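You operate a simulated robot arm through the tools that you are given. There is no shell and no other tool. Be economical: measure what you need, move in short steps, check, and stop when the job is done.

Carry out the task below with a simulated robot arm. There is one attempt and no reset: what you move stays moved.

TASK
Take the small rice tub from the top of the wooden table and put it on top of the brown bands carton.
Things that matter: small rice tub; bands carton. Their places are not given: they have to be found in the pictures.

It is judged by the outcome, as a careful person would: the job done as asked, and still so three seconds after it is handed in. It fails if anything else is knocked over, pushed out of place, dropped, spilled or broken.

THE ROBOT
A 7-joint arm with a two-finger parallel gripper, fixed in place. Base frame: the origin is at the foot of the arm, x ahead of it, y to its left, z up; the work surface is at about z = 0. Lengths are in cm, angles in degrees, forces in N, time in s.
With the tool pointing down near the work surface it reaches from about 22 to 58 cm from the base axis. Its first joint turns from -66.0 to 66.0 degrees. Payload 2.5 kg.
Tool frame: the origin (TCP) lies between the finger pads and is the grasp point; the fingertips stand 2.3 cm ahead of it; z points along the fingers, y is the line along which they close. The gripper opens to 9.4 cm. The fingers are 3.8 cm wide and 1 cm thick; the gripper's body (5.4 by 9.6 cm) begins 3.9 cm behind the TCP.
Orientation is told as [roll, pitch, yaw] about the base's x, y, z axes, in that order, counted from this pose: with the fingers straight down and closing along the base's y, the tool's x points along the base's -x, its y along +y and its z along -z.

THE INTERFACE
- The arm moves only by the tool jog_arm. Its argument "increments" is a list of rows, each a list of 7 numbers: the shift along the base's x, y, z in units of 250 mm (1.0 is 250 mm), then the turn, a rotation vector about the base's x, y, z in units of 45 degrees (1.0 is 45 degrees), then the closure, from 0 (fully open) to 1 (shut). In form: [[x, y, z, wx, wy, wz, jaw], ...]. A call has 1 to 8 rows; each row is the pose to reach, as a shift and turn from the pose commanded when the call began. A call with a number of a shift or a turn outside -1 to 1 is refused whole. A row lasts 0.2 s, in which the tool goes at most 5 cm and 8.6 degrees; a call with a longer step from one row to the next is refused whole, and so is a gripper value outside its range. A pose out of reach is approached as far as the arm can. The call stops where the force on the tool passes 40 N (or 10 N more than at its start, if that is more) or the arm is blocked; 0.2 s more then pass. The fingers move at their own pace (about 10.8 cm/s each) and stop on an object; they squeeze with about 37 N. The grip force told is the motor's: it shows also when the fingers shut on nothing. Time passes only in rows, and 0.2 s behind the last, so rows that repeat a pose let the fingers close. It gives the time, the measured TCP pose, the force on the tool (base axes), the opening and the grip force at its end, in the units of the frame above (readings bear some noise), and new pictures: "show" is both (left out), scene, wrist or none.
- Cameras (640 x 400 px; columns grow to the right, rows downward): "scene" is fixed at [12.73, -41.23, 54.57]; the picture's right is [0.76, -0.65, 0.00], its down [-0.36, -0.42, -0.83] and it looks along [0.54, 0.63, -0.56] (base axes); focal length 326 px, centre (320, 200). "wrist" rides on the gripper at [-3.9, 0, -4.4] in the tool frame; the picture's right is [0.00, -1.00, 0.00], its down [0.97, 0.00, -0.24] and it looks along [0.24, 0.00, 0.97] (tool axes); focal length 218 px, centre (320, 200).
- locate(camera, pixels): for up to 12 pixels [column, row] of the newest picture of that camera ("zoom" is the newest enlarged one), the place [x, y, z] in the base frame of the surface seen there, good to about 0.2 cm. No time passes.
- inspect(camera, box): a new picture of the part [left, top, right, bottom] of that camera's present view, enlarged. No time passes.
- hand_in(): hands the job in; it is judged then, once.

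Work in short steps. Measure before you move; look again where a grasp or a placing could have gone wrong, and mend it. You have 60 turns and 100 pictures in all, the two below and enlarged ones among them. Open the gripper and draw the arm clear of the work before you hand the job in, unless the task says otherwise; then end with one line.

The tools are called as name(argument=value, ...) on one line, values as JSON. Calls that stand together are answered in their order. jog_arm: Moves the arm, as the interface text tells. Its arguments: {"type":"object","properties":{"increments":{"type":"array","items":{"type":"array","items":{"type":"number"}}},"show":{"type":"string","enum":["both","scene","wrist","none"]}},"required":["increments"]} The other tools are called the same way: locate (camera, pixels) gives the place of the surface under pixels of a picture; inspect (camera, box) takes an enlarged picture of a part of a camera's view; hand_in () hands the job in.

At the start:

```text
time_s: 0.0
tool_pos: [40.75, -6.05, 30.33]
tcp_rot: [-0.1, 0.0, 0.0]
force: [-0.6, -0.4, 0.3]
grip_width: 9.42
gripper_force: 0.0
```

scene: 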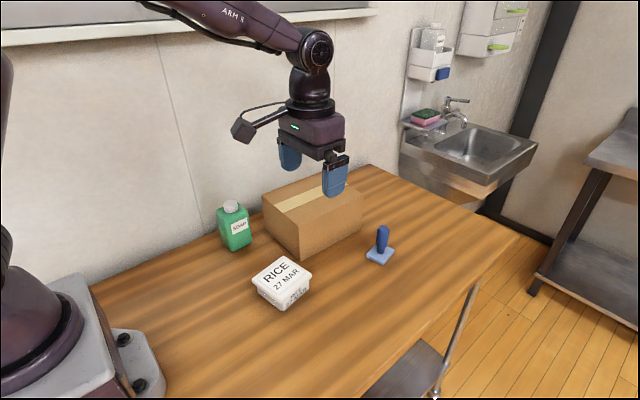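
wrist: 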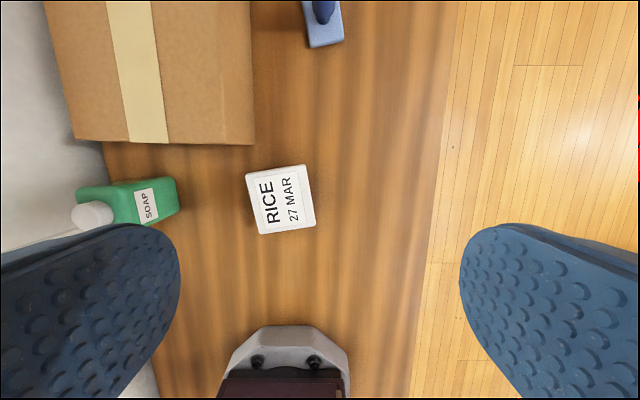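

The rice tub shows at scene (282,282) and wrist (280,200); the brown carton is at scene (312,215). I'll enlarge both and measure.

inspect(camera="scene", box=[200, 160, 420, 320])

locate(camera="wrist", pixels=[[248, 174], [303, 166], [314, 224], [262, 233], [280, 200], [76, 136], [252, 142], [250, 10], [60, 10], [200, 70], [350, 200], [323, 25]])

locate(camera="scene", pixels=[[252, 279], [283, 295], [311, 271], [280, 257], [263, 195], [299, 232], [362, 201], [320, 176], [300, 258], [286, 309], [232, 204], [384, 230]])

```text
2.50 times, centred on (310, 240) of scene
```

zoom: 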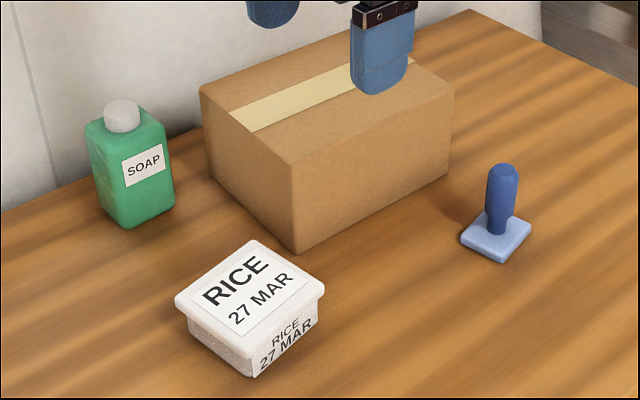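

```text
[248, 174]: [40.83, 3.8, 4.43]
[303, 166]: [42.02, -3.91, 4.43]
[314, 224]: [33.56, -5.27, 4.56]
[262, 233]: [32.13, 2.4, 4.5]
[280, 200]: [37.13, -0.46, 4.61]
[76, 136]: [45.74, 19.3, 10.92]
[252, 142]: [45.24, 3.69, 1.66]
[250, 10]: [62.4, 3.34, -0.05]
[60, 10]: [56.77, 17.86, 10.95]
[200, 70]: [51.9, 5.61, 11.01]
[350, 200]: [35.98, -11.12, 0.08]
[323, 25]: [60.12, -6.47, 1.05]
```

```text
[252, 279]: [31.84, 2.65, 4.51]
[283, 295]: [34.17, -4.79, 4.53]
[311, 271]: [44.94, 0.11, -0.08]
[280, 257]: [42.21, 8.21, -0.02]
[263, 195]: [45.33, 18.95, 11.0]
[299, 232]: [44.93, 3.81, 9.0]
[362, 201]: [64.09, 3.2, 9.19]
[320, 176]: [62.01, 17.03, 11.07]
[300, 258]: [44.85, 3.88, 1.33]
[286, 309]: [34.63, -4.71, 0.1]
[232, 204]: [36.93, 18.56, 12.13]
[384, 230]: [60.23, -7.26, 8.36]
```

The tub lid is about 8.7 x 7.8 cm, centred near (37.1, -0.8), with its top at z 4.5, and it is turned about +9°. The carton top is at z 11. Before descending I'll check where the gripper's side block at scene (242,130) is.

locate(camera="scene", pixels=[[242, 132], [236, 136], [252, 128], [310, 128], [290, 160], [335, 180], [265, 108]])

jog_arm(increments=[[-0.07, 0.1, -0.1, 0, 0, 0.1, 0], [-0.145, 0.212, -0.28, 0, 0, 0.2, 0], [-0.145, 0.212, -0.46, 0, 0, 0.2, 0], [-0.145, 0.212, -0.6, 0, 0, 0.2, 0], [-0.145, 0.212, -0.6, 0, 0, 0.2, 0]])

```text
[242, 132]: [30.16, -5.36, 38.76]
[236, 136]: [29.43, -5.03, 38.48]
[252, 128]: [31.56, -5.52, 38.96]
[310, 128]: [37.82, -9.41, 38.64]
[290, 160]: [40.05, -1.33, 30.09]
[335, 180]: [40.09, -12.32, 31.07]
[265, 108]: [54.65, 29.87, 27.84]
```

```text
refused: row 2 steps farther than a row can; nothing moved
```

The block sits 7 cm or more above the TCP on the base side, so it is harmless. I'll move above the tub in shorter steps.

jog_arm(increments=[[-0.07, 0.1, -0.1, 0, 0, 0.1, 0], [-0.145, 0.212, -0.2, 0, 0, 0.2, 0], [-0.145, 0.212, -0.38, 0, 0, 0.2, 0], [-0.145, 0.212, -0.56, 0, 0, 0.2, 0], [-0.145, 0.212, -0.7, 0, 0, 0.2, 0], [-0.145, 0.212, -0.7, 0, 0, 0.2, 0]])

```text
time_s: 1.4
tool_pos: [37.11, -0.83, 12.85]
tcp_rot: [0.0, -0.1, 9.0]
force: [0.3, -0.5, -0.6]
grip_width: 9.41
gripper_force: 0.0
```

scene: 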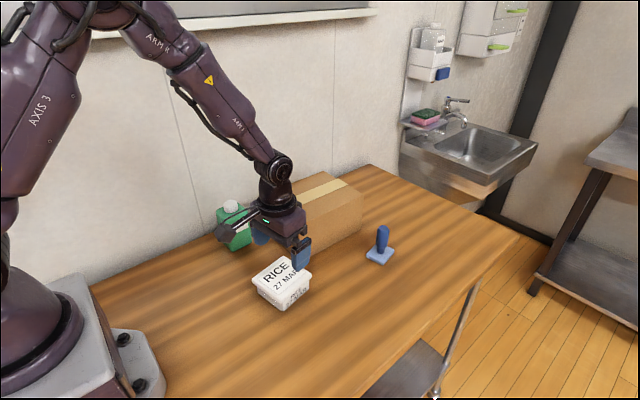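
wrist: 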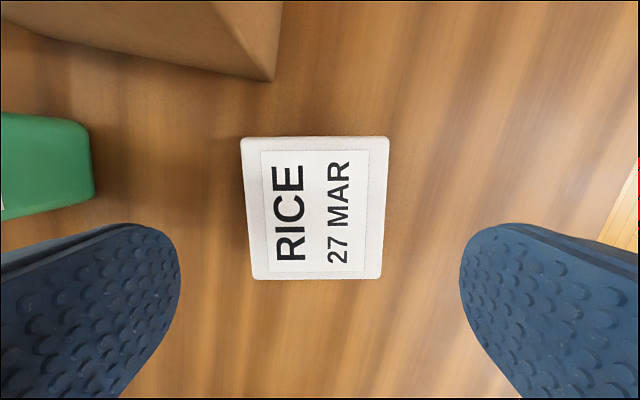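

The tub is nearly square to the jaws; I'll re-measure its corners from closer.

locate(camera="wrist", pixels=[[246, 144], [384, 142], [376, 274], [258, 274], [244, 200], [384, 200], [316, 140], [316, 276], [275, 78], [92, 190]])

```text
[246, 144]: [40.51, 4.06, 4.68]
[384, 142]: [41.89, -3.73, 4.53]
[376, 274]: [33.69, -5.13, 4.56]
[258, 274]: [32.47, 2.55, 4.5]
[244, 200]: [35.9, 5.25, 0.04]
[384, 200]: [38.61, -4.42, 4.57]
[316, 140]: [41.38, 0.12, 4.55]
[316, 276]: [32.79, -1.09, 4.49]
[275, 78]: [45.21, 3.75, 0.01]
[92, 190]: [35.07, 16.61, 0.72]
```

The lid centre is (37.1, -0.6) and it is about 8.1 cm wide, so I'll shift 0.2 cm in +y and descend to z≈3.2.

jog_arm(increments=[[0, 0.009, -0.08, 0, 0, 0, 0], [0, 0.009, -0.18, 0, 0, 0, 0], [0, 0.009, -0.25, 0, 0, 0, 0], [0, 0.009, -0.32, 0, 0, 0, 0], [0, 0.009, -0.385, 0, 0, 0, 0], [0, 0.009, -0.385, 0, 0, 0, 0]])

```text
time_s: 2.8
tool_pos: [37.16, -0.55, 3.2]
tcp_rot: [0.1, -0.1, 9.0]
force: [0.2, -0.6, -1.0]
grip_width: 9.38
gripper_force: 0.0
```

scene: 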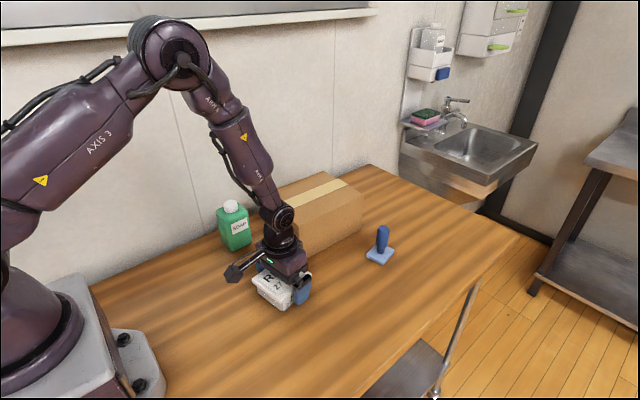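
wrist: 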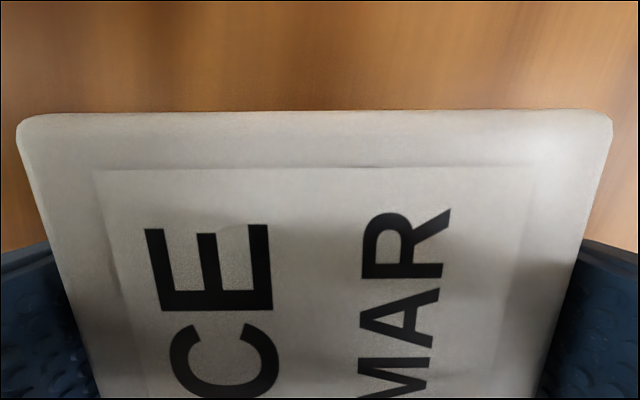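

The fingers straddle the tub with no contact force, so I'll close and then lift slightly to test the grip.

jog_arm(increments=[[0, 0, 0, 0, 0, 0, 1], [0, 0, 0, 0, 0, 0, 1], [0, 0, 0, 0, 0, 0, 1], [0, 0, 0.02, 0, 0, 0, 1], [0, 0, 0.06, 0, 0, 0, 1], [0, 0, 0.1, 0, 0, 0, 1], [0, 0, 0.1, 0, 0, 0, 1]])

```text
time_s: 4.4
tool_pos: [37.09, -0.5, 5.68]
tcp_rot: [0.0, 0.0, 9.0]
force: [0.1, 0.5, -0.8]
grip_width: 8.56
gripper_force: 37.1
```

scene: 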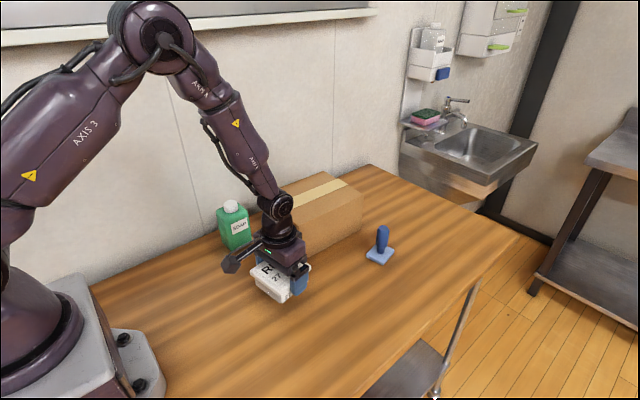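
wrist: 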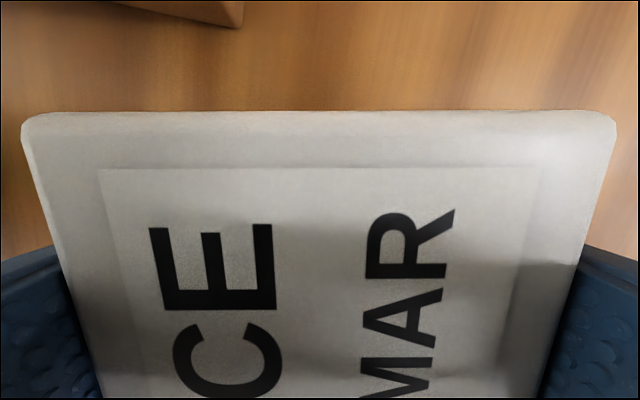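

It is held at 8.56 cm. I'll lift straight up and check that the whole tub comes along.

jog_arm(increments=[[0, 0, 0.12, 0, 0, 0, 1], [0, 0, 0.26, 0, 0, 0, 1], [0, 0, 0.4, 0, 0, 0, 1], [0, 0, 0.52, 0, 0, 0, 1], [0, 0, 0.6, 0, 0, 0, 1], [0, 0, 0.6, 0, 0, 0, 1]], show="none")

inspect(camera="scene", box=[200, 140, 420, 320])

```text
time_s: 5.8
tool_pos: [37.19, -0.55, 20.65]
tcp_rot: [-0.1, 0.0, 9.0]
force: [-0.4, 0.7, -1.4]
grip_width: 8.57
gripper_force: 37.1
```

```text
2.22 times, centred on (310, 230) of scene
```

zoom: 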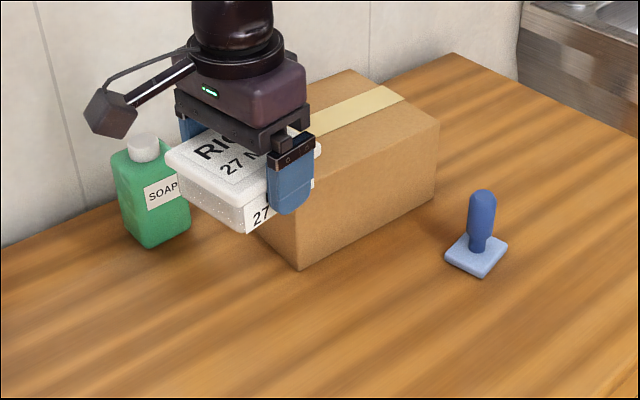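

The whole tub is held. Next I'll move it above the carton's top at about (52, 11), staying high.

jog_arm(increments=[[0.08, 0.06, 0, 0, 0, 0, 1], [0.2, 0.156, 0, 0, 0, 0, 1], [0.32, 0.25, 0, 0, 0, 0, 1], [0.44, 0.343, 0, 0, 0, 0, 1], [0.54, 0.42, 0, 0, 0, 0, 1], [0.592, 0.462, 0, 0, 0, 0, 1], [0.592, 0.462, 0, 0, 0, 0, 1]])

```text
time_s: 7.4
tool_pos: [51.79, 11.25, 20.55]
tcp_rot: [0.0, 0.0, 9.0]
force: [-0.9, 0.0, -2.5]
grip_width: 8.58
gripper_force: 37.1
```

scene: 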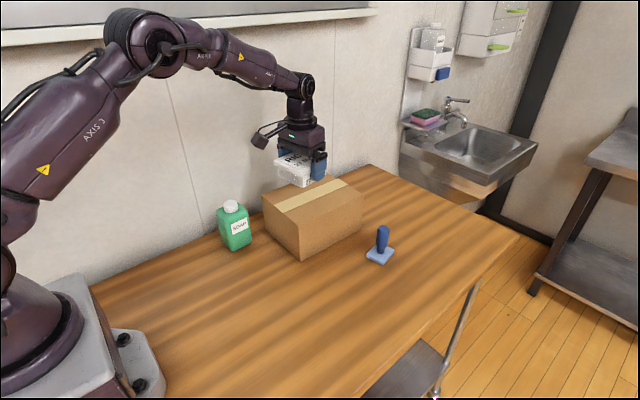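
wrist: 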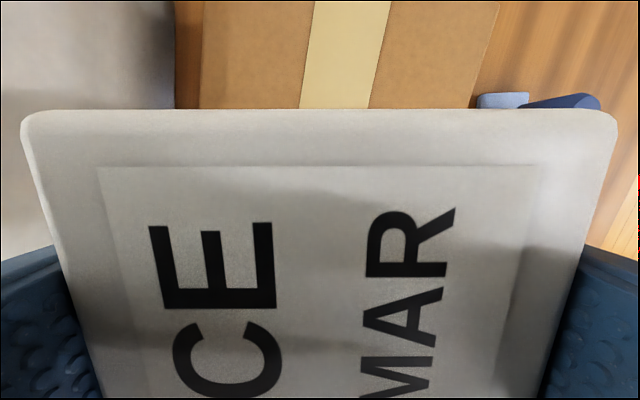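

The tub is over the carton. I'll confirm the carton's top extent before lowering.

locate(camera="scene", pixels=[[265, 196], [299, 226], [361, 199], [333, 177], [280, 212], [310, 205]])

jog_arm(increments=[[0, 0, -0.06, 0, 0, 0, 1], [0, 0, -0.14, 0, 0, 0, 1], [0, 0, -0.2, 0, 0, 0, 1], [0, 0, -0.23, 0, 0, 0, 1], [0, 0, -0.23, 0, 0, 0, 1]])

```text
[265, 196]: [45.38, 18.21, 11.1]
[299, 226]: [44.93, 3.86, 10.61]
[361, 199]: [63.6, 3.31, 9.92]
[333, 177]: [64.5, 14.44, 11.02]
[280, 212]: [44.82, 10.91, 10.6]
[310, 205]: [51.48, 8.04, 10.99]
```

```text
time_s: 8.6
tool_pos: [52.05, 11.1, 14.85]
tcp_rot: [0.0, 0.1, 9.0]
force: [0.6, 0.5, -1.8]
grip_width: 8.54
gripper_force: 36.6
```

scene: 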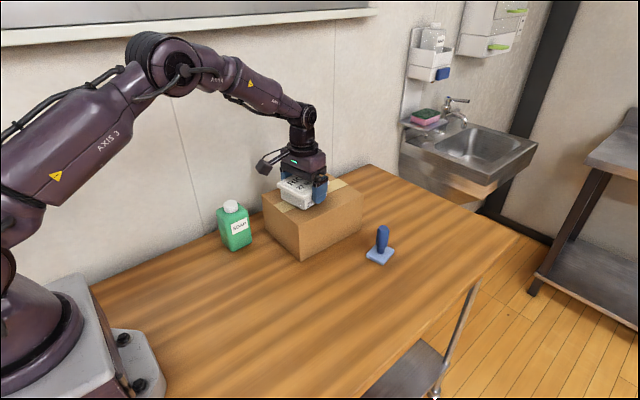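
wrist: 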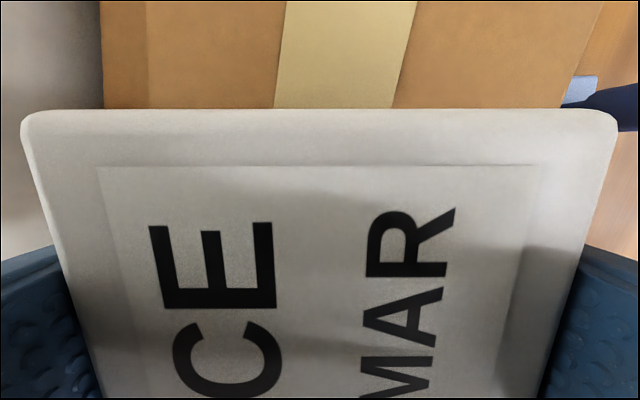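

About 0.6 cm remains; I'll lower in small steps and watch the vertical force.

jog_arm(increments=[[0, 0, -0.008, 0, 0, 0, 1], [0, 0, -0.016, 0, 0, 0, 1], [0, 0, -0.022, 0, 0, 0, 1], [0, 0, -0.022, 0, 0, 0, 1]], show="none")

inspect(camera="scene", box=[240, 140, 380, 260])

```text
time_s: 9.6
tool_pos: [51.98, 10.99, 14.35]
tcp_rot: [0.0, 0.0, 9.1]
force: [-0.4, 0.0, -1.7]
grip_width: 8.57
gripper_force: 36.7
```

```text
3.33 times, centred on (310, 200) of scene
```

zoom: 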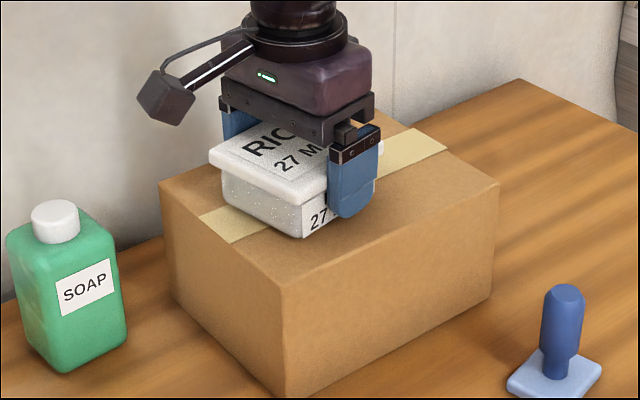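

Still no contact force, so I'll ease down up to 0.3 cm more.

jog_arm(increments=[[0, 0, -0.004, 0, 0, 0, 1], [0, 0, -0.008, 0, 0, 0, 1], [0, 0, -0.01, 0, 0, 0, 1], [0, 0, -0.01, 0, 0, 0, 1]], show="none")

```text
time_s: 10.6
tool_pos: [52.06, 11.08, 14.31]
tcp_rot: [0.0, -0.1, 9.0]
force: [-3.7, 3.6, 18.4]
grip_width: 8.57
gripper_force: 37.1
```

An upward force of 18 N shows the tub is resting on the carton. I'll relieve the pressure and open.

jog_arm(increments=[[0, 0, 0.004, 0, 0, 0, 1], [0, 0, 0.007, 0, 0, 0, 1], [0, 0, 0.007, 0, 0, 0, 0], [0, 0, 0.007, 0, 0, 0, 0], [0, 0, 0.007, 0, 0, 0, 0]])

```text
time_s: 11.8
tool_pos: [52.02, 11.0, 14.29]
tcp_rot: [0.0, 0.0, 9.0]
force: [-0.3, -0.3, 0.5]
grip_width: 9.39
gripper_force: 0.0
```

scene: 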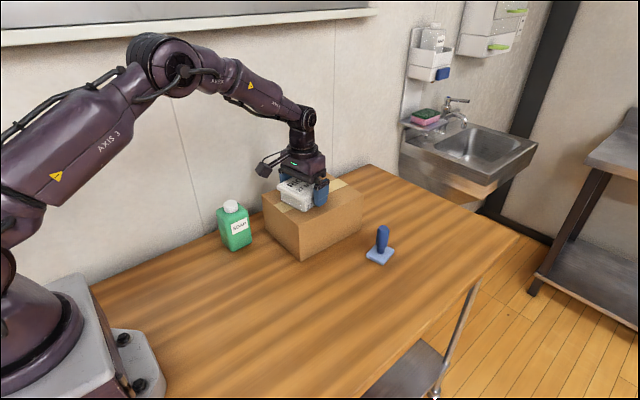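
wrist: 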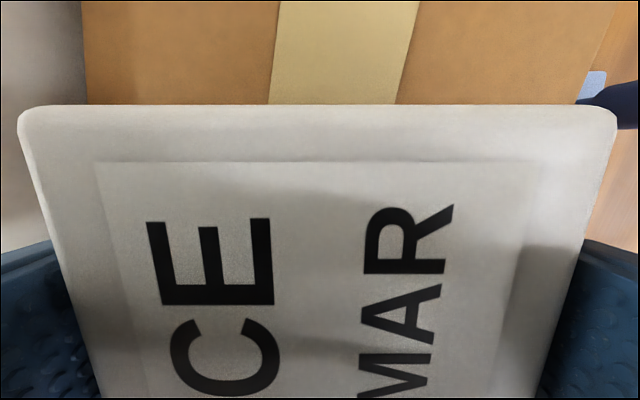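

The fingers are open and the tub stays put. I'll rise straight up, then draw back.

jog_arm(increments=[[0, 0, 0.04, 0, 0, 0, 0], [0, 0, 0.12, 0, 0, 0, 0], [0, 0, 0.26, 0, 0, 0, 0], [0, 0, 0.42, 0, 0, 0, 0], [-0.1, -0.1, 0.52, 0, 0, 0, 0], [-0.22, -0.22, 0.56, 0, 0, 0, 0], [-0.34, -0.34, 0.6, 0, 0, 0, 0], [-0.46, -0.46, 0.6, 0, 0, 0, 0]])

inspect(camera="scene", box=[200, 140, 420, 280])

```text
time_s: 13.6
tool_pos: [40.1, -0.28, 29.38]
tcp_rot: [0.0, -0.1, 9.0]
force: [-0.6, -0.5, 0.2]
grip_width: 9.37
gripper_force: 0.0
```

scene: 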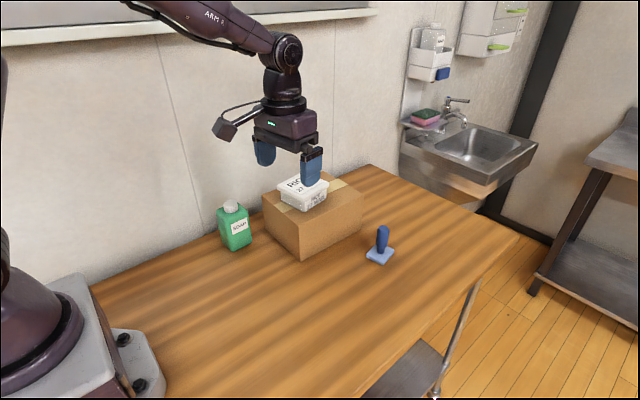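
wrist: 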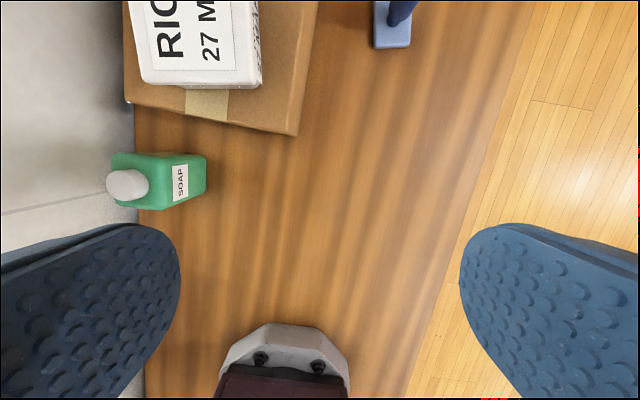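

```text
2.86 times, centred on (310, 210) of scene
```

zoom: 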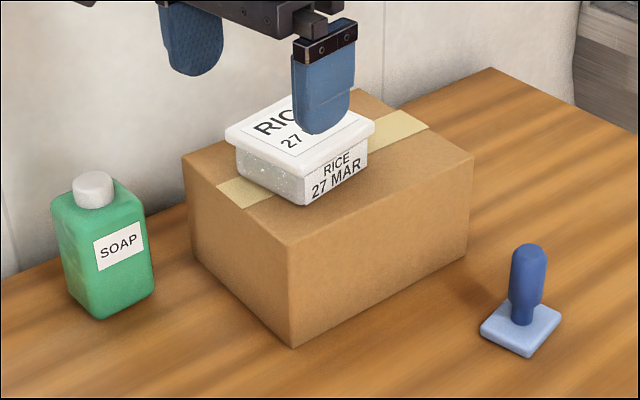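

The tub sits flat on the carton with its lid on, the other items are where they were, and the arm is clear. Handing in.

hand_in()

```text
The job is handed in.
```

The small rice tub is now on top of the brown bands carton, with its lid on and nothing else moved. The gripper is open, the arm is clear, and the job is handed in.
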